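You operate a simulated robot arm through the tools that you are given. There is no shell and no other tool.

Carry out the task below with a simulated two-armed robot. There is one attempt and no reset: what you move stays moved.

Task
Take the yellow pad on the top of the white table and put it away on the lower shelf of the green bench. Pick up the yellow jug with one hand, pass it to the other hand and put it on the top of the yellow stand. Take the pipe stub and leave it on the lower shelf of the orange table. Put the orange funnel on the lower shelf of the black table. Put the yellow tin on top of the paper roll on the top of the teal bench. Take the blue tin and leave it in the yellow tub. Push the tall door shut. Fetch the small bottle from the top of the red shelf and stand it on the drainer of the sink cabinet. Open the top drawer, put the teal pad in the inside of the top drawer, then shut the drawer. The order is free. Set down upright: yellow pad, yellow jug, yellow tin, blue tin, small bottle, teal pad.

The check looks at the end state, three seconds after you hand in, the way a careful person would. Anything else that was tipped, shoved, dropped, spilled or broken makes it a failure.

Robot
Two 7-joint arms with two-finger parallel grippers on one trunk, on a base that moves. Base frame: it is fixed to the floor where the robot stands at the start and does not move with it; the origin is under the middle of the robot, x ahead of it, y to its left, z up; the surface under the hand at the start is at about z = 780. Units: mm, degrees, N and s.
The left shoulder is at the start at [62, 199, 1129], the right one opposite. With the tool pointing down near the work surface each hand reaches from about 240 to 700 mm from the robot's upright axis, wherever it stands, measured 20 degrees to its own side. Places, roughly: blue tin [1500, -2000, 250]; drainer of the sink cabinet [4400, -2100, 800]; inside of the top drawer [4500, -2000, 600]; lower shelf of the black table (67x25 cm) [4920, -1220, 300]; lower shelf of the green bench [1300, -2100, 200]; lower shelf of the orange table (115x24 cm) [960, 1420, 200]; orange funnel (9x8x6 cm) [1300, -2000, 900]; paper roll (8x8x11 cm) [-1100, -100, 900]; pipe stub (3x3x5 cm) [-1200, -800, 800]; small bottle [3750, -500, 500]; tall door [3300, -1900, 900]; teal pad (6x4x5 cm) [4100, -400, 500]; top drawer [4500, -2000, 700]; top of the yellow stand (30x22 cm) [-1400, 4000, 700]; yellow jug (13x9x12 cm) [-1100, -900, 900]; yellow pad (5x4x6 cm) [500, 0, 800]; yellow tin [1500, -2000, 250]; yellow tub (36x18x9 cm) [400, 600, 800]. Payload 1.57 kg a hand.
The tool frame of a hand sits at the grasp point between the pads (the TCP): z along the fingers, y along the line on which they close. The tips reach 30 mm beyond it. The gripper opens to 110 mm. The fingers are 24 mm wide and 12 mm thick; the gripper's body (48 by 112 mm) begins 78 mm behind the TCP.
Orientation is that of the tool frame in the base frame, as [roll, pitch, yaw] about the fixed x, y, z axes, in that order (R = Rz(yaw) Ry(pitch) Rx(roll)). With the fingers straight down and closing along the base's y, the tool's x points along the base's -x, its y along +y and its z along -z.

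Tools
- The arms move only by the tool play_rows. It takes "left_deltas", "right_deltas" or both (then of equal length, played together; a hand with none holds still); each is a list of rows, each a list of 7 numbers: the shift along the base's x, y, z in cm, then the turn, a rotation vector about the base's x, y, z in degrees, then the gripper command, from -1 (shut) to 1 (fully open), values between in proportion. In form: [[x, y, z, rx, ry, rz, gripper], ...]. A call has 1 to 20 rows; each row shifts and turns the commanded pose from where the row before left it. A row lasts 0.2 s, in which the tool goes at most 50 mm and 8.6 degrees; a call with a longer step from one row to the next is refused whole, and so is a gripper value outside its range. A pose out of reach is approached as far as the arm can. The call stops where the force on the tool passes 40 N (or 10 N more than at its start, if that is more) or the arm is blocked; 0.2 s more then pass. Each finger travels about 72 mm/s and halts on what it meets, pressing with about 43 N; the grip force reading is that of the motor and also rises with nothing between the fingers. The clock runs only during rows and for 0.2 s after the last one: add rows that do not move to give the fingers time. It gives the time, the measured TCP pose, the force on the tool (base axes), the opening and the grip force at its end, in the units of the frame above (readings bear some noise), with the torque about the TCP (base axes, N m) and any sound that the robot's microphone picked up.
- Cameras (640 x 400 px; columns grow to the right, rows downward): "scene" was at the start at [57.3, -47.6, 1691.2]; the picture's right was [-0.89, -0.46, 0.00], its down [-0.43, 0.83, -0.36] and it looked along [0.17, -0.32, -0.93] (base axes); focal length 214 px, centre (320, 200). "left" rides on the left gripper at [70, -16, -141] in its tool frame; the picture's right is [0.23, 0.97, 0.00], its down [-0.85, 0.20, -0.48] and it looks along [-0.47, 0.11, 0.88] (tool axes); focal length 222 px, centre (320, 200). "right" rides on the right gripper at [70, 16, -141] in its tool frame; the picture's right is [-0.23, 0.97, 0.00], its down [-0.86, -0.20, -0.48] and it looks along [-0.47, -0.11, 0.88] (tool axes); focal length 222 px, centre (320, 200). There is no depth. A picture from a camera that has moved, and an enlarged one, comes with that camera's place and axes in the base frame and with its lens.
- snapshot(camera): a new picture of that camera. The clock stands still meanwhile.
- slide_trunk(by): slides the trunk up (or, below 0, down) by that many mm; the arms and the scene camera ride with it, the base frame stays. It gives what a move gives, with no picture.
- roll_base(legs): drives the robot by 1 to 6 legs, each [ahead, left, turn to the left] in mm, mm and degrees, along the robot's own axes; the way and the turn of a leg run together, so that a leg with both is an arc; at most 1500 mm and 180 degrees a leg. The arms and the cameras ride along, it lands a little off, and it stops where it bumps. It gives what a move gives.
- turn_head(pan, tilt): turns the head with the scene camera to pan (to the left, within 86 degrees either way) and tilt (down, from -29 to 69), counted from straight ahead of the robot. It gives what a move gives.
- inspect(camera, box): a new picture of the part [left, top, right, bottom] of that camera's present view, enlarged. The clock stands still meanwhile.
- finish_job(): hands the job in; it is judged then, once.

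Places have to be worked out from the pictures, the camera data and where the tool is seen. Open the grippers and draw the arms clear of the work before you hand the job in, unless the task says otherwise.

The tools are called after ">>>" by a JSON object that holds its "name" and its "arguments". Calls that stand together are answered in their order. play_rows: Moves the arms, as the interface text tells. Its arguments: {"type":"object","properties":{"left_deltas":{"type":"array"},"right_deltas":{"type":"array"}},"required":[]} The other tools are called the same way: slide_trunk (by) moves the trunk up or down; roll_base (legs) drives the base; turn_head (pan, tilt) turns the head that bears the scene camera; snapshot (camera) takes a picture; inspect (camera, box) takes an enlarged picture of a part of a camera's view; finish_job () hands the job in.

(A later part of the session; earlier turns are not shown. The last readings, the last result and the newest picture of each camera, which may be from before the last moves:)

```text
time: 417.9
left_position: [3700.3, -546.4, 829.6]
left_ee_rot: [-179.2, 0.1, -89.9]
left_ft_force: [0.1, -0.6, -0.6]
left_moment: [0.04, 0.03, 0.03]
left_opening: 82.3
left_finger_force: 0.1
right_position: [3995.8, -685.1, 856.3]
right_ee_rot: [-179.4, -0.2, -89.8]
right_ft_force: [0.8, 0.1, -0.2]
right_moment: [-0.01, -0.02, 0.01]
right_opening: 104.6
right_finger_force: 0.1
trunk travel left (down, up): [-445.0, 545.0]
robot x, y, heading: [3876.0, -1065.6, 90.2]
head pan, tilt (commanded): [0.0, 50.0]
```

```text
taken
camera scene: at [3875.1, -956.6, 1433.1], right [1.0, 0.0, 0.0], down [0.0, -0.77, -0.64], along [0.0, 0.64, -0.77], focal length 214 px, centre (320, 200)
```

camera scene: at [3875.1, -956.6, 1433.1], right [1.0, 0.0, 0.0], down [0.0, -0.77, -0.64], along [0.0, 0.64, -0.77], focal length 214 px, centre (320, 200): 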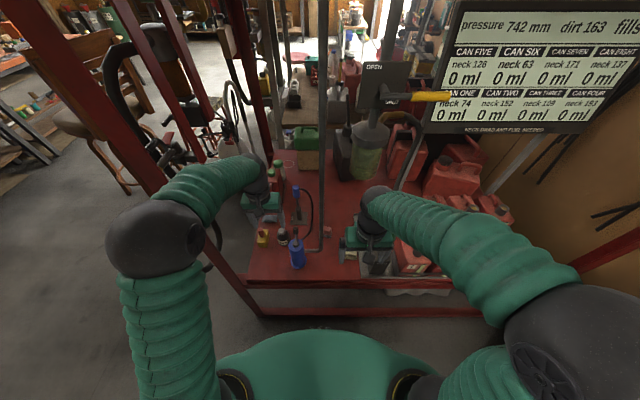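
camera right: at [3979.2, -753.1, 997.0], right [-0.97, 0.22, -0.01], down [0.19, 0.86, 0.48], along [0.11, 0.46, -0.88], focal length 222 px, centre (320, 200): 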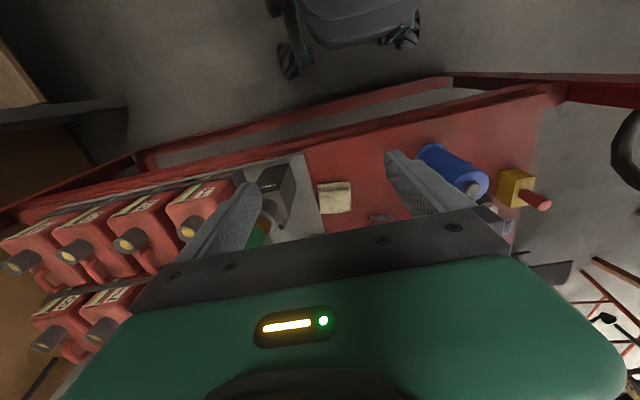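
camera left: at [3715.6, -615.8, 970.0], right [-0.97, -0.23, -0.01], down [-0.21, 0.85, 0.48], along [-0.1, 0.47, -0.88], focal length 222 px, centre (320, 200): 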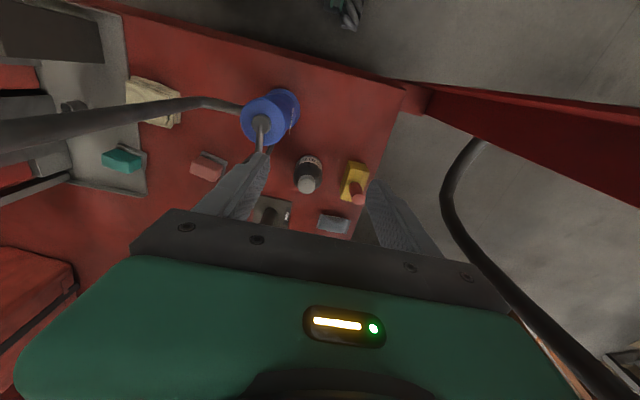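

My left elbow would come too close to the red post if I reached further this way. I retract the left hand, and will instead use the right hand for the bottle with the robot shifted left.

>>> {"name": "play_rows", "arguments": {"left_deltas": [[0, -4, 0, 0, 0, 0, 0.5], [0, -4, 0, 0, 0, 0, 0.5], [0, -4, 0, 0, 0, 0, 0.5], [0, -4, 0, 0, 0, 0, 0.5], [0, -4, 0, 0, 0, 0, 0.5], [-1, -3, 0, 0, 0, 0, 0.5]], "right_deltas": [[0, -2, 0, 0, 0, 0, 0.5], [0, -2, 0, 0, 0, 0, 0.5], [0, -2, 0, 0, 0, 0, 0.5], [0, -2, 0, 0, 0, 0, 0.5], [0, -1, 0, 0, 0, 0, 0.5], [0, -1, 0, 0, 0, 0, 0.5]]}}

>>> {"name": "roll_base", "arguments": {"legs": [[0, 250, 0]]}}

>>> {"name": "snapshot", "arguments": {"camera": "scene"}}

>>> {"name": "snapshot", "arguments": {"camera": "right"}}

```text
time: 419.3
left_position: [3691.4, -780.2, 830.2]
left_ee_rot: [-179.3, 0.0, -89.8]
left_ft_force: [-1.1, -0.2, -0.3]
left_moment: [0.03, 0.0, -0.02]
left_opening: 82.7
left_finger_force: 0.1
right_position: [3996.3, -784.0, 855.0]
right_ee_rot: [-179.5, 0.0, -89.8]
right_ft_force: [-0.6, 0.0, 0.3]
right_moment: [0.02, -0.01, -0.01]
right_opening: 82.5
right_finger_force: 0.1
trunk travel left (down, up): [-445.0, 545.0]
robot x, y, heading: [3877.4, -1062.2, 89.7]
head pan, tilt (commanded): [0.0, 50.0]
```

```text
time: 421.1
left_position: [3450.5, -777.9, 832.0]
left_ee_rot: [-179.7, -0.1, -89.9]
left_ft_force: [0.0, 0.8, -0.2]
left_moment: [0.0, 0.07, -0.04]
left_opening: 82.2
left_finger_force: 0.1
right_position: [3755.3, -782.5, 854.5]
right_ee_rot: [179.9, -0.2, -89.9]
right_ft_force: [0.6, 0.2, -0.4]
right_moment: [-0.01, 0.06, -0.01]
right_opening: 82.5
right_finger_force: 0.1
trunk travel left (down, up): [-445.0, 545.0]
robot x, y, heading: [3629.8, -1058.0, 90.1]
head pan, tilt (commanded): [0.0, 50.0]
```

```text
taken
camera scene: at [3639.6, -957.5, 1433.0], right [1.0, 0.0, -0.01], down [0.0, -0.77, -0.64], along [-0.01, 0.64, -0.77], focal length 214 px, centre (320, 200)
```

scene: 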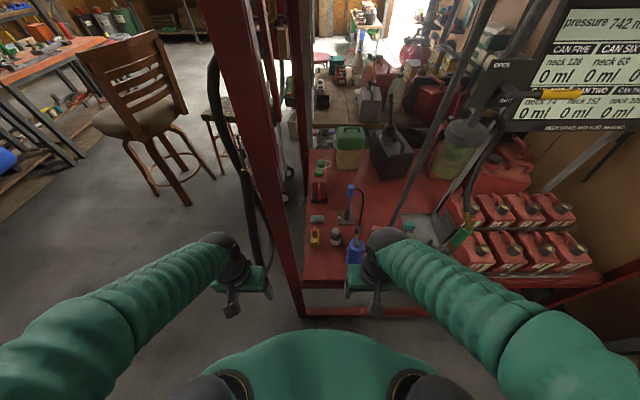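

```text
taken
camera right: at [3738.6, -853.3, 996.4], right [-0.97, 0.23, 0.0], down [0.2, 0.86, 0.48], along [0.11, 0.46, -0.88], focal length 222 px, centre (320, 200)
```

right: 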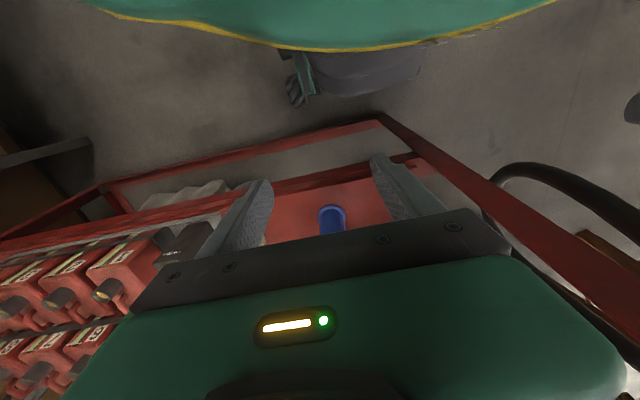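

The post is now between my hands. The right hand goes left and forward above the bottle at a height that clears the pump handle.

>>> {"name": "play_rows", "arguments": {"right_deltas": [[-1.7, 2.5, 1, 0, 0, 0, 0.5], [-1.7, 2.5, 1, 0, 0, 0, 0.5], [-1.7, 2.5, 1, 0, 0, 0, 0.5], [0, 4, 0, 0, 0, 0, 0.5], [0, 4, 0, 0, 0, 0, 0.5], [0, 4, 0, 0, 0, 0, 0.5], [0, 0, 0, 0, 0, 0, 0.5]]}}

>>> {"name": "snapshot", "arguments": {"camera": "right"}}

>>> {"name": "snapshot", "arguments": {"camera": "scene"}}

```text
time: 422.7
left_position: [3445.2, -780.2, 830.3]
left_ee_rot: [-179.2, 0.2, -89.9]
left_ft_force: [-0.3, -0.6, 0.2]
left_moment: [-0.01, 0.04, 0.0]
left_opening: 82.5
left_finger_force: 0.0
right_position: [3697.9, -587.1, 884.1]
right_ee_rot: [-179.6, -0.1, -89.9]
right_ft_force: [0.1, -0.3, 0.8]
right_moment: [0.06, -0.01, -0.05]
right_opening: 82.6
right_finger_force: 0.0
trunk travel left (down, up): [-445.0, 545.0]
robot x, y, heading: [3631.2, -1063.8, 90.1]
head pan, tilt (commanded): [0.0, 50.0]
```

```text
taken
camera right: at [3679.6, -657.0, 1026.7], right [-0.97, 0.23, -0.01], down [0.19, 0.86, 0.48], along [0.12, 0.46, -0.88], focal length 222 px, centre (320, 200)
```

right: 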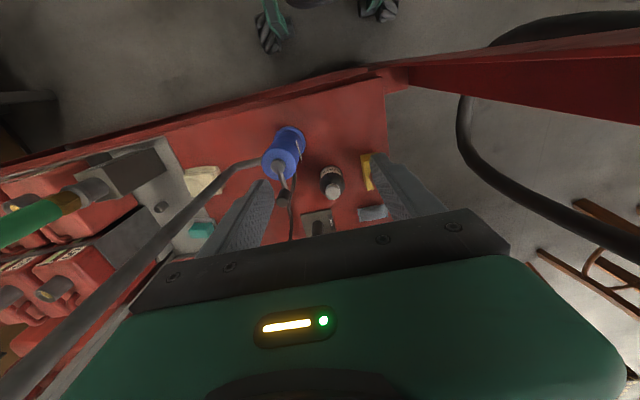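

```text
taken
camera scene: at [3627.8, -957.6, 1433.1], right [1.0, 0.0, 0.0], down [0.0, -0.77, -0.64], along [0.0, 0.64, -0.77], focal length 214 px, centre (320, 200)
```

scene: 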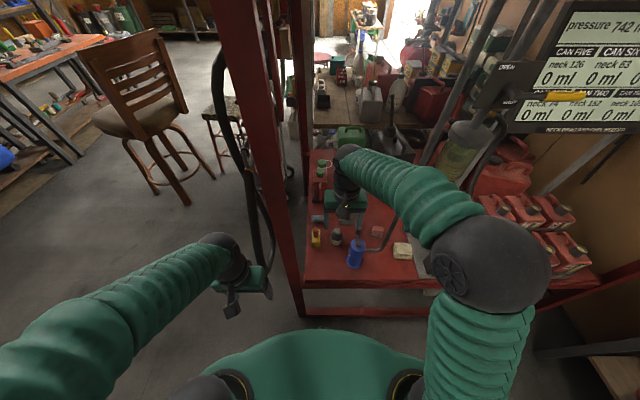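

The bottle's cap is at about (3704,-460). I move above it, lower a bit and zoom in.

>>> {"name": "play_rows", "arguments": {"right_deltas": [[0.2, 4, 0, 0, 0, 0, 0.5], [0.2, 4, 0, 0, 0, 0, 0.5], [0.2, 4, 0, 0, 0, 0, 0.5], [0, 0, -4, 0, 0, 0, 0.5], [0, 0, -4, 0, 0, 0, 0.5], [0, 0, 0, 0, 0, 0, 0.5]]}}

>>> {"name": "inspect", "arguments": {"camera": "right", "box": [200, 60, 440, 240]}}

>>> {"name": "snapshot", "arguments": {"camera": "scene"}}

```text
time: 424.1
left_position: [3445.0, -779.7, 831.2]
left_ee_rot: [-179.3, 0.0, -89.9]
left_ft_force: [0.7, 0.7, -0.1]
left_moment: [0.0, 0.01, 0.0]
left_opening: 82.5
left_finger_force: 0.0
right_position: [3702.3, -466.4, 804.5]
right_ee_rot: [-179.6, -0.1, -90.0]
right_ft_force: [0.3, 0.3, 0.3]
right_moment: [-0.04, 0.01, -0.02]
right_opening: 82.4
right_finger_force: 0.1
trunk travel left (down, up): [-445.0, 545.0]
robot x, y, heading: [3631.2, -1062.0, 90.3]
head pan, tilt (commanded): [0.0, 50.0]
```

```text
2.22 times, centred on (320, 150) of right
camera zoom: at [3684.6, -536.5, 946.5], right [-0.97, 0.23, -0.01], down [0.19, 0.86, 0.48], along [0.12, 0.46, -0.88], focal length 494 px, centre (320, 311)
```

zoom: 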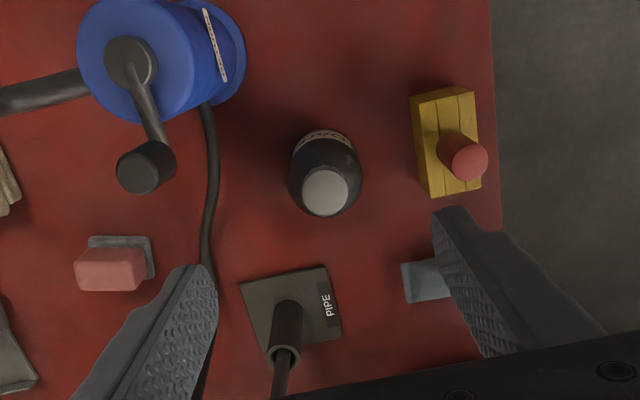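

```text
taken
camera scene: at [3627.8, -956.5, 1433.0], right [1.0, 0.0, 0.0], down [0.0, -0.77, -0.64], along [0.0, 0.64, -0.77], focal length 214 px, centre (320, 200)
```

scene: 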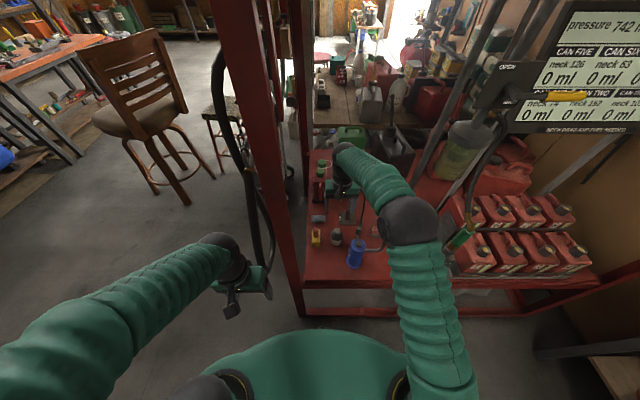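

The bottle is 48 mm wide, centred at (3703,-455), with enough room on both sides. I descend in stages with a 74 mm opening.

>>> {"name": "play_rows", "arguments": {"right_deltas": [[0, 1.1, -2, 0, 0, 0, 0.35], [0, 0, -4, 0, 0, 0, 0.35], [0, 0, -4, 0, 0, 0, 0.35], [0, 0, -3, 0, 0, 0, 0.35], [0, 0, 0, 0, 0, 0, 0.35]]}}

>>> {"name": "snapshot", "arguments": {"camera": "right"}}

>>> {"name": "inspect", "arguments": {"camera": "scene", "box": [290, 130, 450, 290]}}

```text
time: 425.3
left_position: [3444.6, -777.2, 830.6]
left_ee_rot: [-179.3, 0.0, -89.7]
left_ft_force: [0.1, 0.2, 1.0]
left_moment: [0.02, -0.02, 0.03]
left_opening: 82.4
left_finger_force: 0.1
right_position: [3705.1, -459.6, 675.2]
right_ee_rot: [-179.5, 0.0, -89.9]
right_ft_force: [0.2, -0.6, 0.0]
right_moment: [0.03, -0.01, 0.03]
right_opening: 74.2
right_finger_force: 0.0
trunk travel left (down, up): [-445.0, 545.0]
robot x, y, heading: [3628.2, -1066.2, 89.9]
head pan, tilt (commanded): [0.0, 50.0]
```

```text
taken
camera right: at [3687.1, -527.7, 816.4], right [-0.97, 0.23, -0.01], down [0.19, 0.86, 0.48], along [0.12, 0.46, -0.88], focal length 222 px, centre (320, 200)
```

right: 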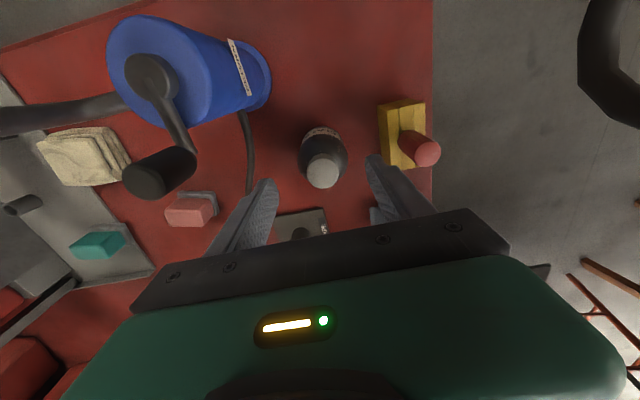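

```text
2.50 times, centred on (370, 210) of scene
camera zoom: at [3627.8, -956.2, 1433.0], right [1.0, 0.0, 0.0], down [0.0, -0.77, -0.64], along [0.0, 0.64, -0.77], focal length 536 px, centre (195, 175)
```

zoom: 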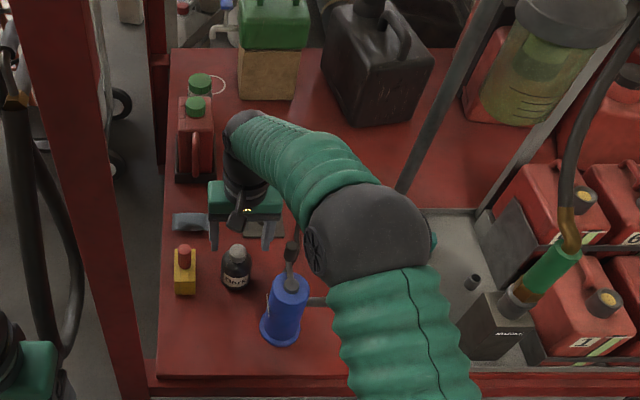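

The bottle's cap is right under the grip centre. I descend to z≈582 and close on the body.

>>> {"name": "play_rows", "arguments": {"right_deltas": [[0, 0, -3.5, 0, 0, 0, 0.35], [0, 0, -3.5, 0, 0, 0, 0.35], [0, 0, -2.3, 0, 0, 0, 0.35], [0, 0, 0, 0, 0, 0, 0.35], [0, 0, 0, 0, 0, 0, -1], [0, 0, 0, 0, 0, 0, -1], [0, 0, 0, 0, 0, 0, -1]]}}

>>> {"name": "snapshot", "arguments": {"camera": "right"}}

```text
time: 426.9
left_position: [3445.3, -777.5, 830.8]
left_ee_rot: [-179.2, 0.0, -89.8]
left_ft_force: [-0.3, 0.0, 0.1]
left_moment: [-0.03, 0.01, -0.04]
left_opening: 82.7
left_finger_force: 0.0
right_position: [3702.3, -459.1, 585.0]
right_ee_rot: [-179.5, -0.1, -89.8]
right_ft_force: [0.4, -1.1, 0.6]
right_moment: [-0.03, 0.06, -0.01]
right_opening: 55.0
right_finger_force: 42.8
trunk travel left (down, up): [-445.0, 545.0]
robot x, y, heading: [3626.9, -1068.1, 90.1]
head pan, tilt (commanded): [0.0, 50.0]
```

```text
taken
camera right: at [3684.1, -528.5, 726.4], right [-0.97, 0.23, -0.01], down [0.19, 0.86, 0.48], along [0.12, 0.46, -0.88], focal length 222 px, centre (320, 200)
```

right: 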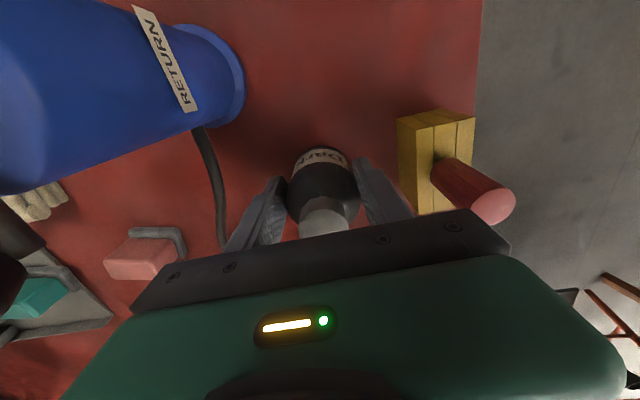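

The bottle is gripped at 55 mm. I lift it straight up well above the pump handle.

>>> {"name": "play_rows", "arguments": {"right_deltas": [[0, 0, 2, 0, 0, 0, -1], [0, 0, 4, 0, 0, 0, -1], [0, 0, 4, 0, 0, 0, -1], [0, 0, 4, 0, 0, 0, -1], [0, 0, 4, 0, 0, 0, -1], [0, 0, 4, 0, 0, 0, -1], [0, 0, 4, 0, 0, 0, -1], [0, 0, 4, 0, 0, 0, -1], [0, 0, 0, 0, 0, 0, -1]]}}

>>> {"name": "snapshot", "arguments": {"camera": "right"}}

>>> {"name": "snapshot", "arguments": {"camera": "scene"}}

```text
time: 428.9
left_position: [3444.2, -778.6, 829.8]
left_ee_rot: [-179.2, -0.1, -89.8]
left_ft_force: [-0.1, -0.5, -0.2]
left_moment: [-0.04, 0.0, 0.0]
left_opening: 82.7
left_finger_force: 0.1
right_position: [3702.8, -454.9, 883.8]
right_ee_rot: [-179.3, -0.2, -89.8]
right_ft_force: [0.9, -0.2, -2.5]
right_moment: [-0.04, -0.01, 0.0]
right_opening: 55.0
right_finger_force: 43.1
trunk travel left (down, up): [-445.0, 545.0]
robot x, y, heading: [3628.2, -1065.8, 90.0]
head pan, tilt (commanded): [0.0, 50.0]
```

```text
taken
camera right: at [3685.6, -525.4, 1025.6], right [-0.97, 0.23, -0.01], down [0.19, 0.86, 0.48], along [0.12, 0.46, -0.88], focal length 222 px, centre (320, 200)
```

right: 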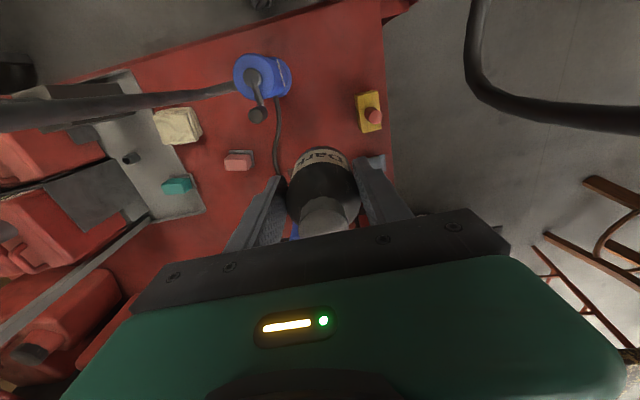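

```text
taken
camera scene: at [3627.8, -954.9, 1432.8], right [1.0, 0.0, 0.0], down [0.0, -0.77, -0.64], along [0.0, 0.64, -0.77], focal length 214 px, centre (320, 200)
```

scene: 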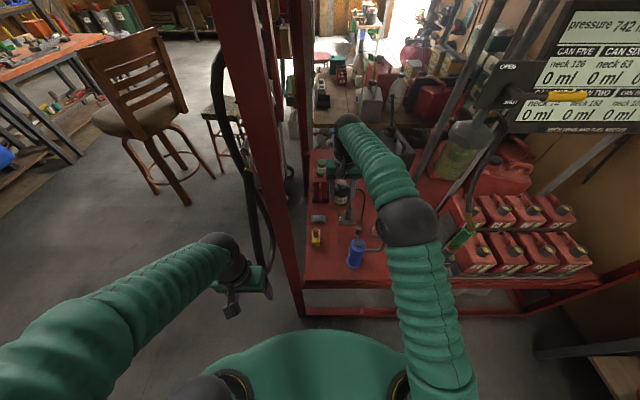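

The bottle is up and upright. I draw it back out over the front edge, then move along toward the teal pad.

>>> {"name": "play_rows", "arguments": {"right_deltas": [[0, -4, 0, 0, 0, 0, -1], [0, -4, 0, 0, 0, 0, -1], [0, -4, 0, 0, 0, 0, -1], [0, -4, 0, 0, 0, 0, -1], [0, -4, 0, 0, 0, 0, -1], [0, -4, 0, 0, 0, 0, -1], [1, -4, 1, 0, 0, 0, -1], [2, -4, 1, 0, 0, 0, -1], [3, -2, 1, 0, 0, 0, -1], [3, 0, 1, 0, 0, 0, -1]]}}

>>> {"name": "roll_base", "arguments": {"legs": [[-60, 0, 0], [0, -640, 0]]}}

>>> {"name": "snapshot", "arguments": {"camera": "scene"}}

>>> {"name": "snapshot", "arguments": {"camera": "left"}}

```text
time: 431.1
left_position: [3444.2, -778.0, 829.3]
left_ee_rot: [-179.4, 0.0, -89.8]
left_ft_force: [0.6, -0.7, -0.1]
left_moment: [0.03, -0.03, 0.0]
left_opening: 82.4
left_finger_force: 0.0
right_position: [3766.6, -782.1, 901.6]
right_ee_rot: [-179.5, -0.1, -89.9]
right_ft_force: [1.2, 0.5, -2.5]
right_moment: [-0.03, 0.0, -0.02]
right_opening: 54.8
right_finger_force: 43.2
right hand out of reach, approached as far as the arm can: row 9, 10
trunk travel left (down, up): [-445.0, 545.0]
robot x, y, heading: [3625.5, -1069.1, 90.1]
head pan, tilt (commanded): [0.0, 50.0]
```

```text
time: 435.2
left_position: [4091.4, -838.0, 829.5]
left_ee_rot: [-179.0, -0.1, -89.9]
left_ft_force: [0.0, -0.4, -0.8]
left_moment: [-0.02, -0.01, 0.0]
left_opening: 82.4
left_finger_force: 0.1
right_position: [4412.2, -840.9, 901.7]
right_ee_rot: [-179.4, -0.2, -89.8]
right_ft_force: [-0.5, 0.2, -1.7]
right_moment: [-0.02, -0.01, -0.03]
right_opening: 54.6
right_finger_force: 42.9
trunk travel left (down, up): [-445.0, 545.0]
robot x, y, heading: [4279.3, -1122.9, 90.1]
head pan, tilt (commanded): [0.0, 50.0]
```

```text
taken
camera scene: at [4273.8, -1016.7, 1433.0], right [1.0, 0.0, 0.0], down [0.0, -0.77, -0.64], along [0.0, 0.64, -0.77], focal length 214 px, centre (320, 200)
```

scene: 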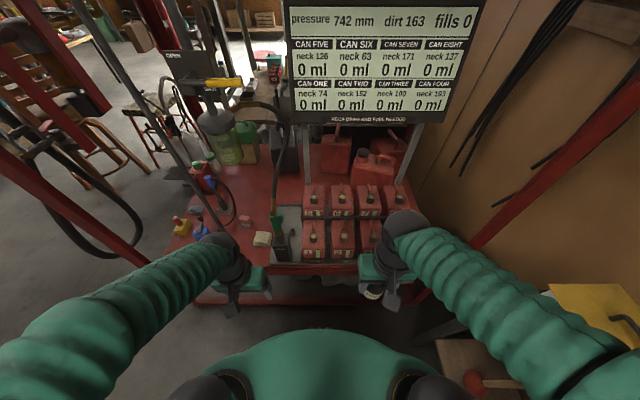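

```text
taken
camera left: at [4106.5, -907.0, 971.1], right [-0.97, -0.23, -0.01], down [-0.21, 0.85, 0.48], along [-0.1, 0.47, -0.88], focal length 222 px, centre (320, 200)
```

left: 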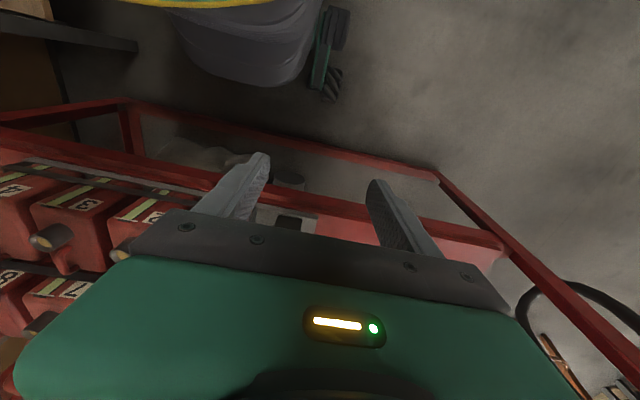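

I zoom in to locate the teal pad from here.

>>> {"name": "inspect", "arguments": {"camera": "scene", "box": [220, 170, 340, 280]}}

```text
3.64 times, centred on (280, 225) of scene
camera zoom: at [4273.8, -1016.7, 1433.0], right [1.0, 0.0, 0.0], down [0.0, -0.77, -0.64], along [0.0, 0.64, -0.77], focal length 780 px, centre (466, 109)
```

zoom: 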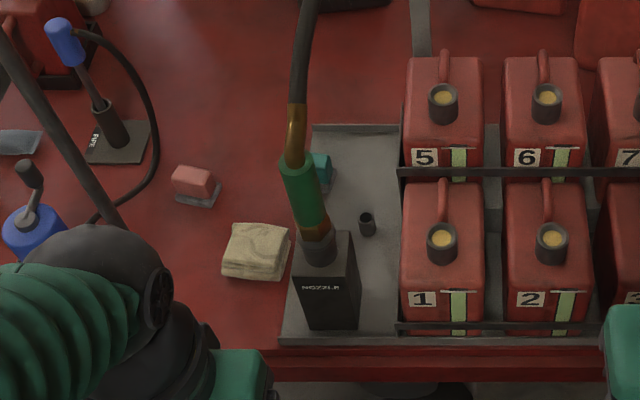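

The teal pad sits on the grey tray behind the fuel nozzle, whose hose rises near (4100–4140,-540); a pipe hangs near (3875,-508). The left hand can pass between them at x≈4000. I move closer and enter along that gap at height.

>>> {"name": "roll_base", "arguments": {"legs": [[110, 20, 0]]}}

>>> {"name": "play_rows", "arguments": {"left_deltas": [[-2, 0, 1, 0, 0, 0, 0.3], [-2, 0, 1, 0, 0, 0, 0.3], [-2, 0, 1, 0, 0, 0, 0.3], [0, 3, 0, 0, 0, 0, 0.3], [0, 3, 0, 0, 0, 0, 0.3], [0, 0, 0, 0, 0, 0, 0.3]]}}

>>> {"name": "snapshot", "arguments": {"camera": "left"}}

>>> {"name": "snapshot", "arguments": {"camera": "scene"}}

```text
time: 436.4
left_position: [4076.1, -727.7, 830.9]
left_ee_rot: [-179.4, -0.2, -89.9]
left_ft_force: [0.6, 0.0, 0.5]
left_moment: [-0.04, -0.02, 0.0]
left_opening: 82.5
left_finger_force: 0.0
right_position: [4396.0, -729.8, 900.4]
right_ee_rot: [-179.6, -0.1, -90.0]
right_ft_force: [0.1, -0.3, -2.6]
right_moment: [-0.06, 0.0, 0.0]
right_opening: 54.5
right_finger_force: 43.2
trunk travel left (down, up): [-445.0, 545.0]
robot x, y, heading: [4253.4, -1013.8, 89.9]
head pan, tilt (commanded): [0.0, 50.0]
```

```text
time: 437.9
left_position: [4012.7, -668.0, 862.2]
left_ee_rot: [-179.3, -0.1, -89.9]
left_ft_force: [-0.7, -0.9, 0.5]
left_moment: [0.01, 0.0, 0.02]
left_opening: 71.3
left_finger_force: 0.2
right_position: [4394.2, -731.4, 901.4]
right_ee_rot: [-179.5, -0.1, -90.0]
right_ft_force: [-0.5, -0.1, -1.5]
right_moment: [-0.03, 0.02, 0.02]
right_opening: 55.0
right_finger_force: 43.4
trunk travel left (down, up): [-445.0, 545.0]
robot x, y, heading: [4257.4, -1016.6, 89.8]
head pan, tilt (commanded): [0.0, 50.0]
```

```text
taken
camera left: at [4027.7, -736.9, 1003.4], right [-0.97, -0.23, -0.01], down [-0.21, 0.85, 0.48], along [-0.1, 0.47, -0.88], focal length 222 px, centre (320, 200)
```

left: 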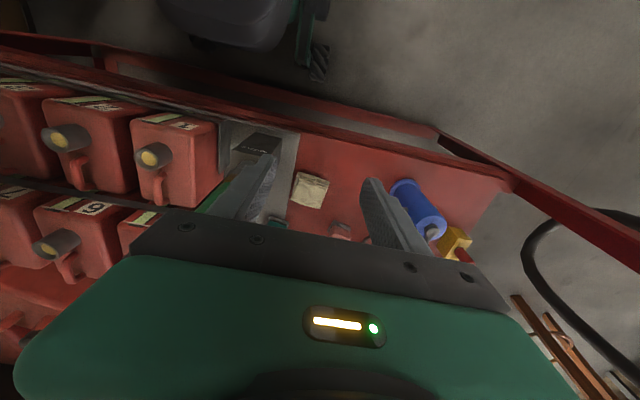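

```text
taken
camera scene: at [4256.5, -906.9, 1433.1], right [1.0, 0.0, 0.0], down [0.0, -0.77, -0.64], along [0.0, 0.64, -0.77], focal length 214 px, centre (320, 200)
```

scene: 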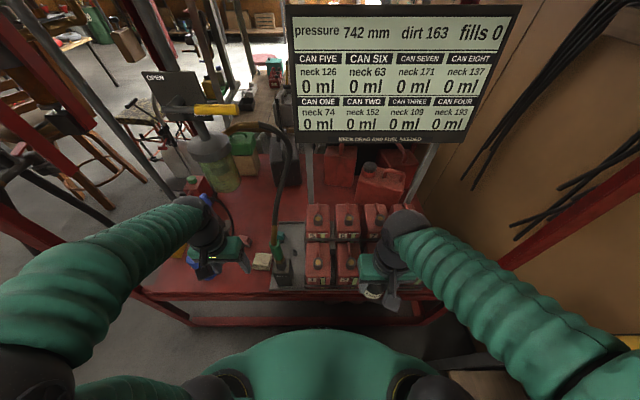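

Triangulation gives the teal pad at (4075,-388,~548), the nozzle holder near (4120,-600). I lower the left hand to z≈720 at x≈3990 and move in under the hose arc.

>>> {"name": "play_rows", "arguments": {"left_deltas": [[-0.6, 0, -3.6, 0, 0, 0, 0.3], [-0.6, 0, -3.6, 0, 0, 0, 0.3], [-0.6, 0, -3.6, 0, 0, 0, 0.3], [-0.5, 0, -3.4, 0, 0, 0, 0.3], [0, 3.5, 0, 0, 0, 0, 0.3], [0, 3.5, 0, 0, 0, 0, 0.3], [0, 3.5, 0, 0, 0, 0, 0.3], [0, 0, 0, 0, 0, 0, 0.3]]}}

>>> {"name": "snapshot", "arguments": {"camera": "left"}}

>>> {"name": "snapshot", "arguments": {"camera": "scene"}}

```text
time: 439.6
left_position: [3993.6, -563.9, 719.7]
left_ee_rot: [-179.1, 0.0, -90.0]
left_ft_force: [0.3, 0.5, -0.5]
left_moment: [-0.03, -0.01, -0.03]
left_opening: 71.5
left_finger_force: 0.0
right_position: [4394.0, -730.6, 901.7]
right_ee_rot: [-179.5, -0.1, -90.1]
right_ft_force: [1.2, 1.6, -2.7]
right_moment: [-0.01, -0.01, 0.03]
right_opening: 54.9
right_finger_force: 42.8
trunk travel left (down, up): [-445.0, 545.0]
robot x, y, heading: [4255.7, -1008.6, 89.8]
head pan, tilt (commanded): [0.0, 50.0]
```

```text
taken
camera left: at [4008.0, -632.5, 860.4], right [-0.97, -0.23, -0.01], down [-0.21, 0.85, 0.48], along [-0.1, 0.47, -0.88], focal length 222 px, centre (320, 200)
```

left: 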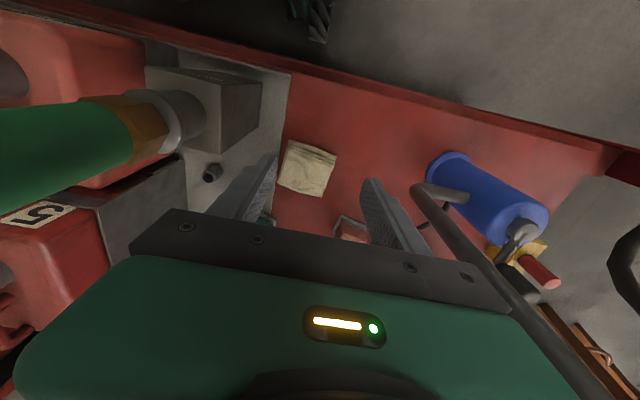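

```text
taken
camera scene: at [4256.3, -906.0, 1433.0], right [1.0, 0.0, 0.0], down [0.0, -0.77, -0.64], along [0.0, 0.64, -0.77], focal length 214 px, centre (320, 200)
```

scene: 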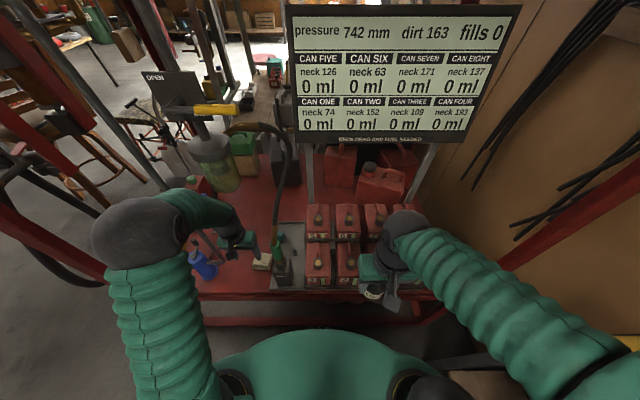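

Clearances look fine: pipe ~50 mm to one side, nozzle ~35 mm to the other. I go on forward past the nozzle and then shift right over the pad.

>>> {"name": "play_rows", "arguments": {"left_deltas": [[0, 3.5, 0, 0, 0, 0, 0.3], [0, 3.5, 0, 0, 0, 0, 0.3], [0, 3.5, 0, 0, 0, 0, 0.3], [0, 2.5, 0, 0, 0, 0, 0.3], [0, 0, 0, 0, 0, 0, 0.3]]}}

>>> {"name": "snapshot", "arguments": {"camera": "left"}}

>>> {"name": "snapshot", "arguments": {"camera": "scene"}}

```text
time: 441.1
left_position: [3969.1, -529.7, 668.1]
left_ee_rot: [-178.3, -10.8, -87.1]
left_ft_force: [0.0, 0.6, 0.5]
left_moment: [-0.07, 0.0, 0.0]
left_opening: 71.6
left_finger_force: 0.0
right_position: [4379.5, -738.1, 900.7]
right_ee_rot: [-179.2, -0.2, -88.5]
right_ft_force: [0.1, -1.1, -1.9]
right_moment: [0.12, -0.02, 0.01]
right_opening: 54.6
right_finger_force: 42.8
trunk travel left (down, up): [-445.0, 545.0]
robot x, y, heading: [4245.8, -1026.2, 91.7]
head pan, tilt (commanded): [0.0, 50.0]
stopped in row 5 (left hand): the arm was blocked; the commanded pose is now the measured one
```

```text
taken
camera left: at [3983.4, -570.1, 820.4], right [-0.96, -0.28, 0.02], down [-0.26, 0.92, 0.3], along [-0.1, 0.29, -0.95], focal length 222 px, centre (320, 200)
```

left: 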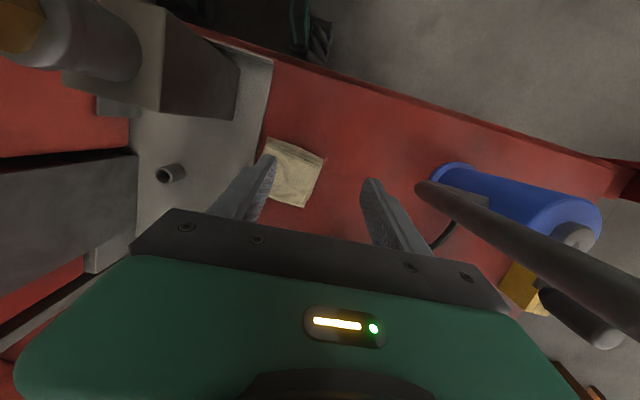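

```text
taken
camera scene: at [4229.7, -945.2, 1434.9], right [1.0, 0.03, 0.01], down [0.03, -0.75, -0.66], along [-0.01, 0.66, -0.75], focal length 214 px, centre (320, 200)
```

scene: 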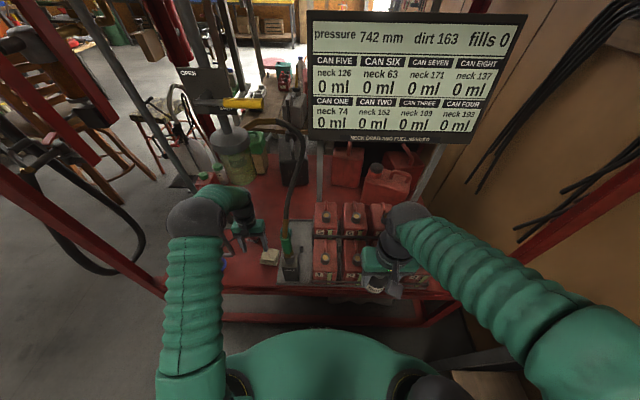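

The arm was blocked—my left elbow met the hanging pipe. I back the hand out gently the same way and restore its orientation.

>>> {"name": "play_rows", "arguments": {"left_deltas": [[0.5, -2, 0.5, 0, 0, 0, 0.3], [0.5, -3, 1, 0, 0, 0, 0.3], [0.5, -3, 1, 3, 0, -0.7, 0.3], [0.5, -3, 1, 3.5, 0, -0.7, 0.3], [0, -3, 1, 4, 0, -0.7, 0.3], [0, 0, 0, 0, 0, 0, 0.3]]}}

>>> {"name": "snapshot", "arguments": {"camera": "left"}}

>>> {"name": "snapshot", "arguments": {"camera": "scene"}}

```text
time: 442.4
left_position: [4006.0, -649.9, 717.1]
left_ee_rot: [-178.9, 0.1, -90.2]
left_ft_force: [1.0, 0.0, 0.4]
left_moment: [-0.02, 0.03, 0.02]
left_opening: 71.7
left_finger_force: 0.1
right_position: [4391.6, -724.2, 896.3]
right_ee_rot: [179.9, -0.8, -88.8]
right_ft_force: [-0.7, -0.5, -1.4]
right_moment: [-0.01, 0.04, -0.01]
right_opening: 54.6
right_finger_force: 43.2
trunk travel left (down, up): [-445.0, 545.0]
robot x, y, heading: [4253.3, -1017.9, 91.5]
head pan, tilt (commanded): [0.0, 50.0]
```

```text
taken
camera left: at [4019.0, -719.0, 859.1], right [-0.97, -0.22, -0.02], down [-0.21, 0.86, 0.48], along [-0.09, 0.47, -0.88], focal length 222 px, centre (320, 200)
```

left: 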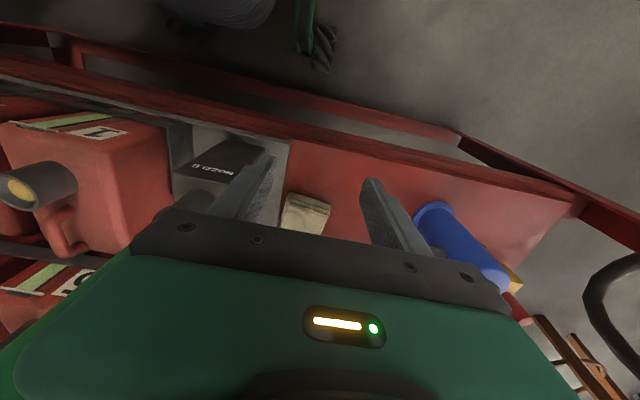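

```text
taken
camera scene: at [4254.0, -911.7, 1432.8], right [1.0, 0.02, 0.0], down [0.01, -0.77, -0.64], along [-0.02, 0.64, -0.77], focal length 214 px, centre (320, 200)
```

scene: 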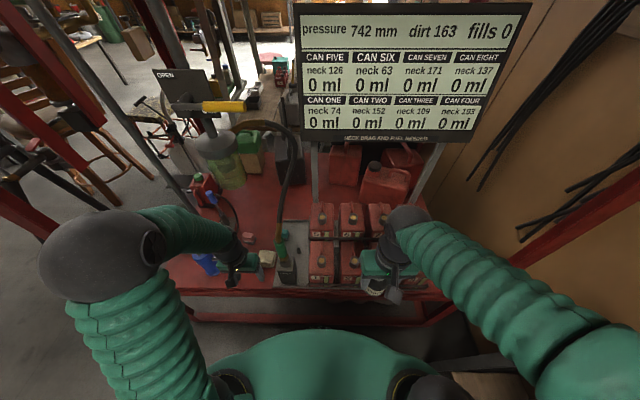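

The rack and its items look unchanged. I shift the robot 75 mm to the right so the elbow keeps clear of the pipe, and try the same gap again in smaller steps.

>>> {"name": "roll_base", "arguments": {"legs": [[10, -80, -1.5]]}}

>>> {"name": "play_rows", "arguments": {"left_deltas": [[-2.5, 0, 1.5, 0, 0, 0, 0.3], [-2.5, 0, 1.5, 0, 0, 0, 0.3], [-2.5, 0, 0.5, 0, 0, 0, 0.3], [0, 2.5, 0, 0, 0, 0, 0.3], [0, 2.5, 0, 0, 0, 0, 0.3], [0, 0, 0, 0, 0, 0, 0.3]]}}

>>> {"name": "snapshot", "arguments": {"camera": "scene"}}

>>> {"name": "snapshot", "arguments": {"camera": "left"}}

```text
time: 443.5
left_position: [4069.0, -633.2, 710.1]
left_ee_rot: [-177.3, 0.1, -91.3]
left_ft_force: [-1.6, -0.4, -0.1]
left_moment: [-0.03, -0.16, 0.04]
left_opening: 71.4
left_finger_force: 0.1
right_position: [4448.2, -717.1, 900.2]
right_ee_rot: [-178.7, -0.9, -89.9]
right_ft_force: [-2.1, -0.3, -1.4]
right_moment: [-0.03, -0.11, 0.02]
right_opening: 54.5
right_finger_force: 42.9
trunk travel left (down, up): [-445.0, 545.0]
robot x, y, heading: [4323.2, -1011.5, 89.6]
head pan, tilt (commanded): [0.0, 50.0]
```

```text
time: 444.9
left_position: [4003.6, -586.0, 749.9]
left_ee_rot: [-178.2, 0.1, -91.1]
left_ft_force: [-0.4, -0.9, -0.3]
left_moment: [0.01, -0.06, -0.03]
left_opening: 71.7
left_finger_force: 0.1
right_position: [4459.9, -717.1, 897.8]
right_ee_rot: [-179.5, -0.9, -90.0]
right_ft_force: [-0.4, -0.8, -1.3]
right_moment: [0.0, -0.06, -0.01]
right_opening: 54.6
right_finger_force: 42.9
trunk travel left (down, up): [-445.0, 545.0]
robot x, y, heading: [4322.9, -1010.9, 89.7]
head pan, tilt (commanded): [0.0, 50.0]
```

```text
taken
camera scene: at [4313.9, -902.7, 1433.0], right [1.0, 0.0, 0.01], down [0.0, -0.77, -0.64], along [0.01, 0.64, -0.77], focal length 214 px, centre (320, 200)
```

scene: 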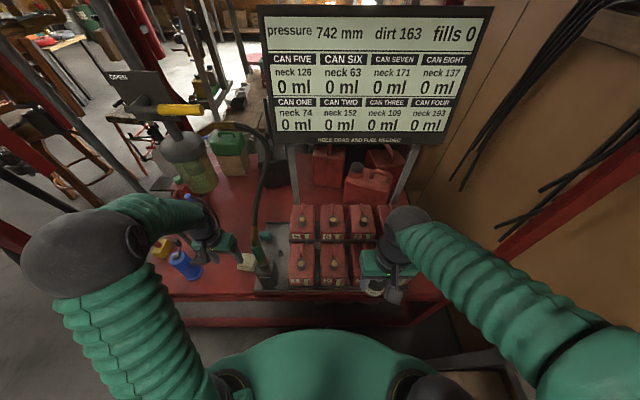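

```text
taken
camera left: at [4015.1, -656.4, 891.2], right [-0.98, -0.21, -0.03], down [-0.2, 0.86, 0.47], along [-0.07, 0.47, -0.88], focal length 222 px, centre (320, 200)
```

left: 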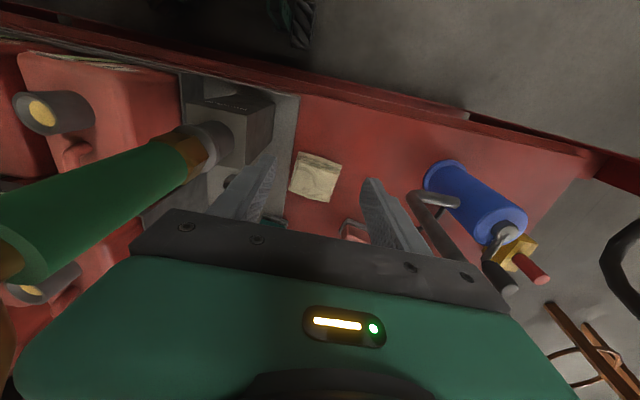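

This elbow geometry would still meet the pipe. I retract and take a different line: robot further left so the straight arm passes diagonally between pipe and nozzle.

>>> {"name": "play_rows", "arguments": {"left_deltas": [[0, -3, 0.5, 0, 0, 0, 0.3], [0, -4, 0.5, 0, 0, 0, 0.3], [0, -4, 0.5, 0, 0, 0, 0.3], [0, -2, 0, 0, 0, 0, 0.3]], "right_deltas": [[0, -1, 0, 0, 0, 0, -1], [0, -1, 0, 0, 0, 0, -1], [0, -1, 0, 0, 0, 0, -1], [0, -1, 0, 0, 0, 0, -1]]}}

>>> {"name": "roll_base", "arguments": {"legs": [[-20, 260, 0.3]]}}

>>> {"name": "slide_trunk", "arguments": {"by": 150}}

>>> {"name": "snapshot", "arguments": {"camera": "scene"}}

>>> {"name": "snapshot", "arguments": {"camera": "left"}}

```text
time: 445.9
left_position: [4009.6, -712.5, 770.4]
left_ee_rot: [-178.6, 0.2, -91.2]
left_ft_force: [-0.3, -0.9, 0.6]
left_moment: [0.0, 0.02, 0.0]
left_opening: 71.5
left_finger_force: 0.0
right_position: [4466.9, -734.6, 891.4]
right_ee_rot: [-179.8, -0.9, -89.9]
right_ft_force: [0.4, 0.3, -1.4]
right_moment: [0.01, 0.0, -0.03]
right_opening: 54.4
right_finger_force: 43.3
right hand out of reach, approached as far as the arm can: row 2, 3, 4
trunk travel left (down, up): [-445.0, 545.0]
robot x, y, heading: [4324.5, -1011.0, 90.0]
head pan, tilt (commanded): [0.0, 50.0]
```

```text
time: 447.8
left_position: [3748.4, -734.6, 770.5]
left_ee_rot: [-178.8, 0.0, -90.9]
left_ft_force: [-0.1, -0.3, 0.9]
left_moment: [-0.01, 0.05, 0.01]
left_opening: 71.4
left_finger_force: 0.0
right_position: [4207.1, -754.2, 889.9]
right_ee_rot: [179.9, -0.9, -89.5]
right_ft_force: [0.1, 0.0, -1.5]
right_moment: [-0.05, 0.05, -0.01]
right_opening: 54.5
right_finger_force: 42.6
trunk travel left (down, up): [-445.0, 545.0]
robot x, y, heading: [4061.8, -1032.7, 90.1]
head pan, tilt (commanded): [0.0, 50.0]
```

```text
time: 449.6
left_position: [3742.2, -733.9, 919.9]
left_ee_rot: [-178.4, 0.1, -90.9]
left_ft_force: [-0.2, -0.5, -0.7]
left_moment: [0.03, -0.04, -0.02]
left_opening: 71.4
left_finger_force: 0.1
right_position: [4200.0, -754.6, 1041.2]
right_ee_rot: [-179.7, -0.9, -89.8]
right_ft_force: [-0.7, -0.3, -2.4]
right_moment: [-0.02, -0.03, -0.01]
right_opening: 54.7
right_finger_force: 43.2
trunk travel left (down, up): [-595.0, 395.0]
robot x, y, heading: [4060.3, -1034.7, 90.5]
head pan, tilt (commanded): [0.0, 50.0]
```

```text
taken
camera scene: at [4058.1, -922.8, 1582.9], right [1.0, 0.0, 0.0], down [0.0, -0.77, -0.64], along [0.0, 0.64, -0.77], focal length 214 px, centre (320, 200)
```

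scene: 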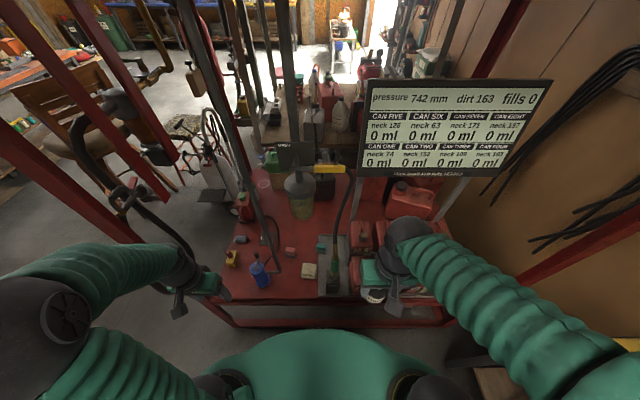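

```text
taken
camera left: at [3754.4, -804.1, 1060.2], right [-0.98, -0.21, -0.03], down [-0.2, 0.86, 0.47], along [-0.08, 0.47, -0.88], focal length 222 px, centre (320, 200)
```

left: 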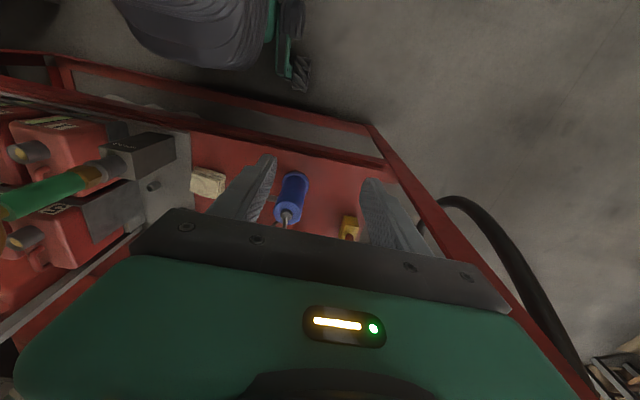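

From here the gap between pipe and nozzle is well visible, with the teal pad behind it. I zoom in.

>>> {"name": "inspect", "arguments": {"camera": "scene", "box": [220, 130, 380, 310]}}

```text
2.22 times, centred on (300, 220) of scene
camera zoom: at [4058.1, -922.8, 1582.9], right [1.0, 0.0, 0.0], down [0.0, -0.77, -0.64], along [0.0, 0.64, -0.77], focal length 477 px, centre (364, 156)
```

zoom: 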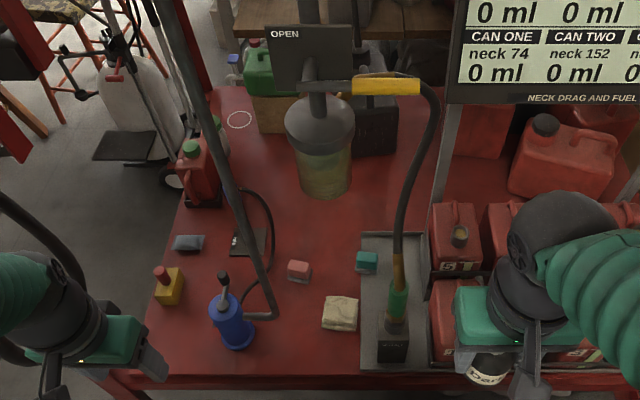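

The pad is reachable along a diagonal from front-left, passing left of the nozzle hose. I bring the left hand onto that line, yawed -20°, at z≈770.

>>> {"name": "play_rows", "arguments": {"left_deltas": [[3.4, 0, -2.5, 0, 0, -3.5, 0.3], [3.4, 0, -2.5, 0, 0, -3.5, 0.3], [3.4, 0, -2.5, 0, 0, -3.5, 0.3], [3.4, 0, -2.5, 0, 0, -3.5, 0.3], [3.4, 0, -2.5, 0, 0, -3.5, 0.3], [3.4, 0, -2.5, 0, 0, -2.5, 0.3], [0.9, 2.6, 0, 0, 0, 0, 0.3], [0.9, 2.6, 0, 0, 0, 0, 0.3], [0, 0, 0, 0, 0, 0, 0.3]]}}

>>> {"name": "snapshot", "arguments": {"camera": "scene"}}

>>> {"name": "snapshot", "arguments": {"camera": "left"}}

```text
time: 451.6
left_position: [3966.6, -676.4, 770.4]
left_ee_rot: [-178.6, 0.2, -110.9]
left_ft_force: [0.8, -0.1, 0.4]
left_moment: [0.03, 0.0, 0.02]
left_opening: 71.4
left_finger_force: 0.1
left hand out of reach, approached as far as the arm can: row 3
right_position: [4202.1, -754.5, 1040.3]
right_ee_rot: [-179.8, -0.8, -89.8]
right_ft_force: [0.4, -0.3, -1.6]
right_moment: [0.0, -0.02, 0.02]
right_opening: 54.7
right_finger_force: 43.4
trunk travel left (down, up): [-595.0, 395.0]
robot x, y, heading: [4061.2, -1028.6, 90.3]
head pan, tilt (commanded): [0.0, 50.0]
```

```text
taken
camera scene: at [4060.3, -922.7, 1583.0], right [1.0, 0.0, 0.0], down [0.0, -0.77, -0.64], along [0.0, 0.64, -0.77], focal length 214 px, centre (320, 200)
```

scene: 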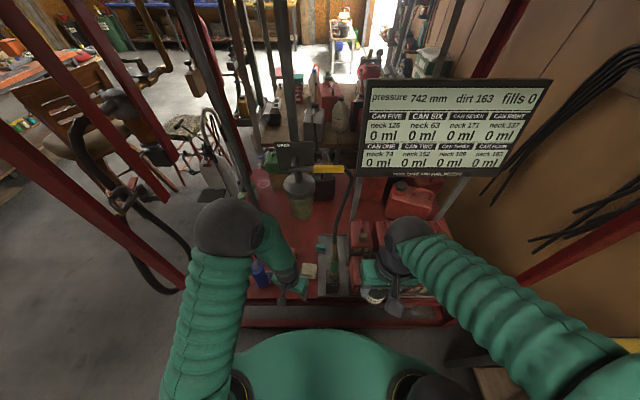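

```text
taken
camera left: at [3952.6, -745.9, 911.6], right [-0.99, 0.14, -0.03], down [0.11, 0.87, 0.48], along [0.09, 0.47, -0.88], focal length 222 px, centre (320, 200)
```

left: 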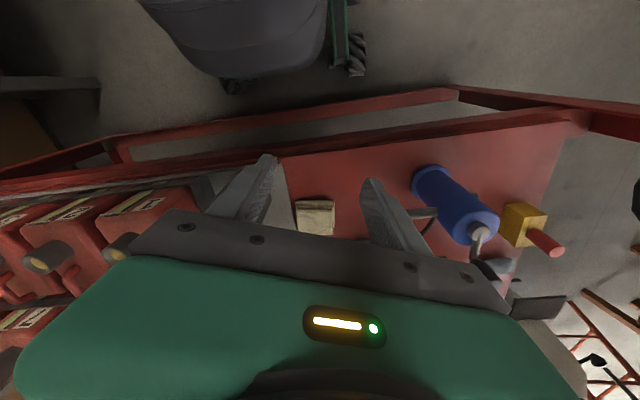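

The elbow sits right in front of the pipe here, so this line fails too. I go back to the right (robot x≈4290) and will enter higher, at z≈900, where the hose leaves more room and the elbow stays right of the pipe.

>>> {"name": "play_rows", "arguments": {"left_deltas": [[0, -3, 2, 0, 0, 4, 0.3], [0, -3, 2, 0, 0, 4, 0.3], [0, -3, 2, 0, 0, 4, 0.3], [0, 0, 3, 0, 0, 4, 0.3], [0, 0, 3, 0, 0, 4, 0.3]]}}

>>> {"name": "roll_base", "arguments": {"legs": [[0, -230, 0]]}}

>>> {"name": "snapshot", "arguments": {"camera": "scene"}}

```text
time: 452.8
left_position: [3971.1, -749.9, 888.4]
left_ee_rot: [-178.4, 0.2, -90.9]
left_ft_force: [0.3, -0.7, -0.2]
left_moment: [0.01, 0.01, 0.01]
left_opening: 71.4
left_finger_force: 0.1
left hand out of reach, approached as far as the arm can: row 3
right_position: [4201.6, -755.9, 1042.1]
right_ee_rot: [-179.8, -0.8, -89.6]
right_ft_force: [0.1, -0.3, -2.3]
right_moment: [0.02, 0.02, 0.02]
right_opening: 54.5
right_finger_force: 42.7
trunk travel left (down, up): [-595.0, 395.0]
robot x, y, heading: [4059.6, -1029.0, 90.4]
head pan, tilt (commanded): [0.0, 50.0]
```

```text
time: 454.5
left_position: [4195.6, -748.6, 888.7]
left_ee_rot: [-178.0, 0.1, -90.5]
left_ft_force: [-1.2, 0.0, 0.6]
left_moment: [0.02, 0.01, -0.02]
left_opening: 71.2
left_finger_force: 0.1
right_position: [4426.2, -751.5, 1041.9]
right_ee_rot: [-179.3, -0.9, -89.2]
right_ft_force: [-0.2, 0.8, -2.6]
right_moment: [-0.04, -0.01, 0.03]
right_opening: 54.7
right_finger_force: 43.2
trunk travel left (down, up): [-595.0, 395.0]
robot x, y, heading: [4296.3, -1029.6, 90.2]
head pan, tilt (commanded): [0.0, 50.0]
```

```text
taken
camera scene: at [4280.5, -921.6, 1583.0], right [1.0, 0.01, 0.01], down [0.01, -0.77, -0.64], along [0.0, 0.64, -0.77], focal length 214 px, centre (320, 200)
```

scene: 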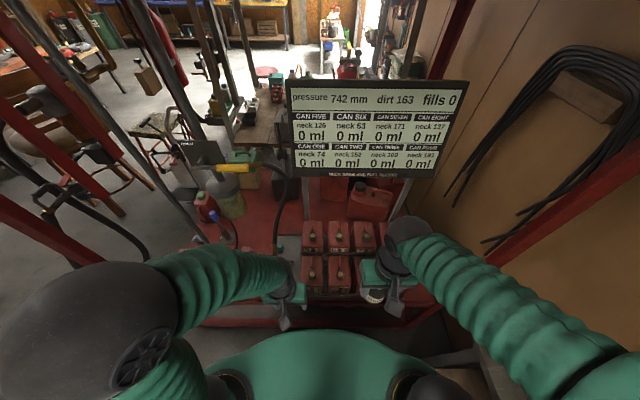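

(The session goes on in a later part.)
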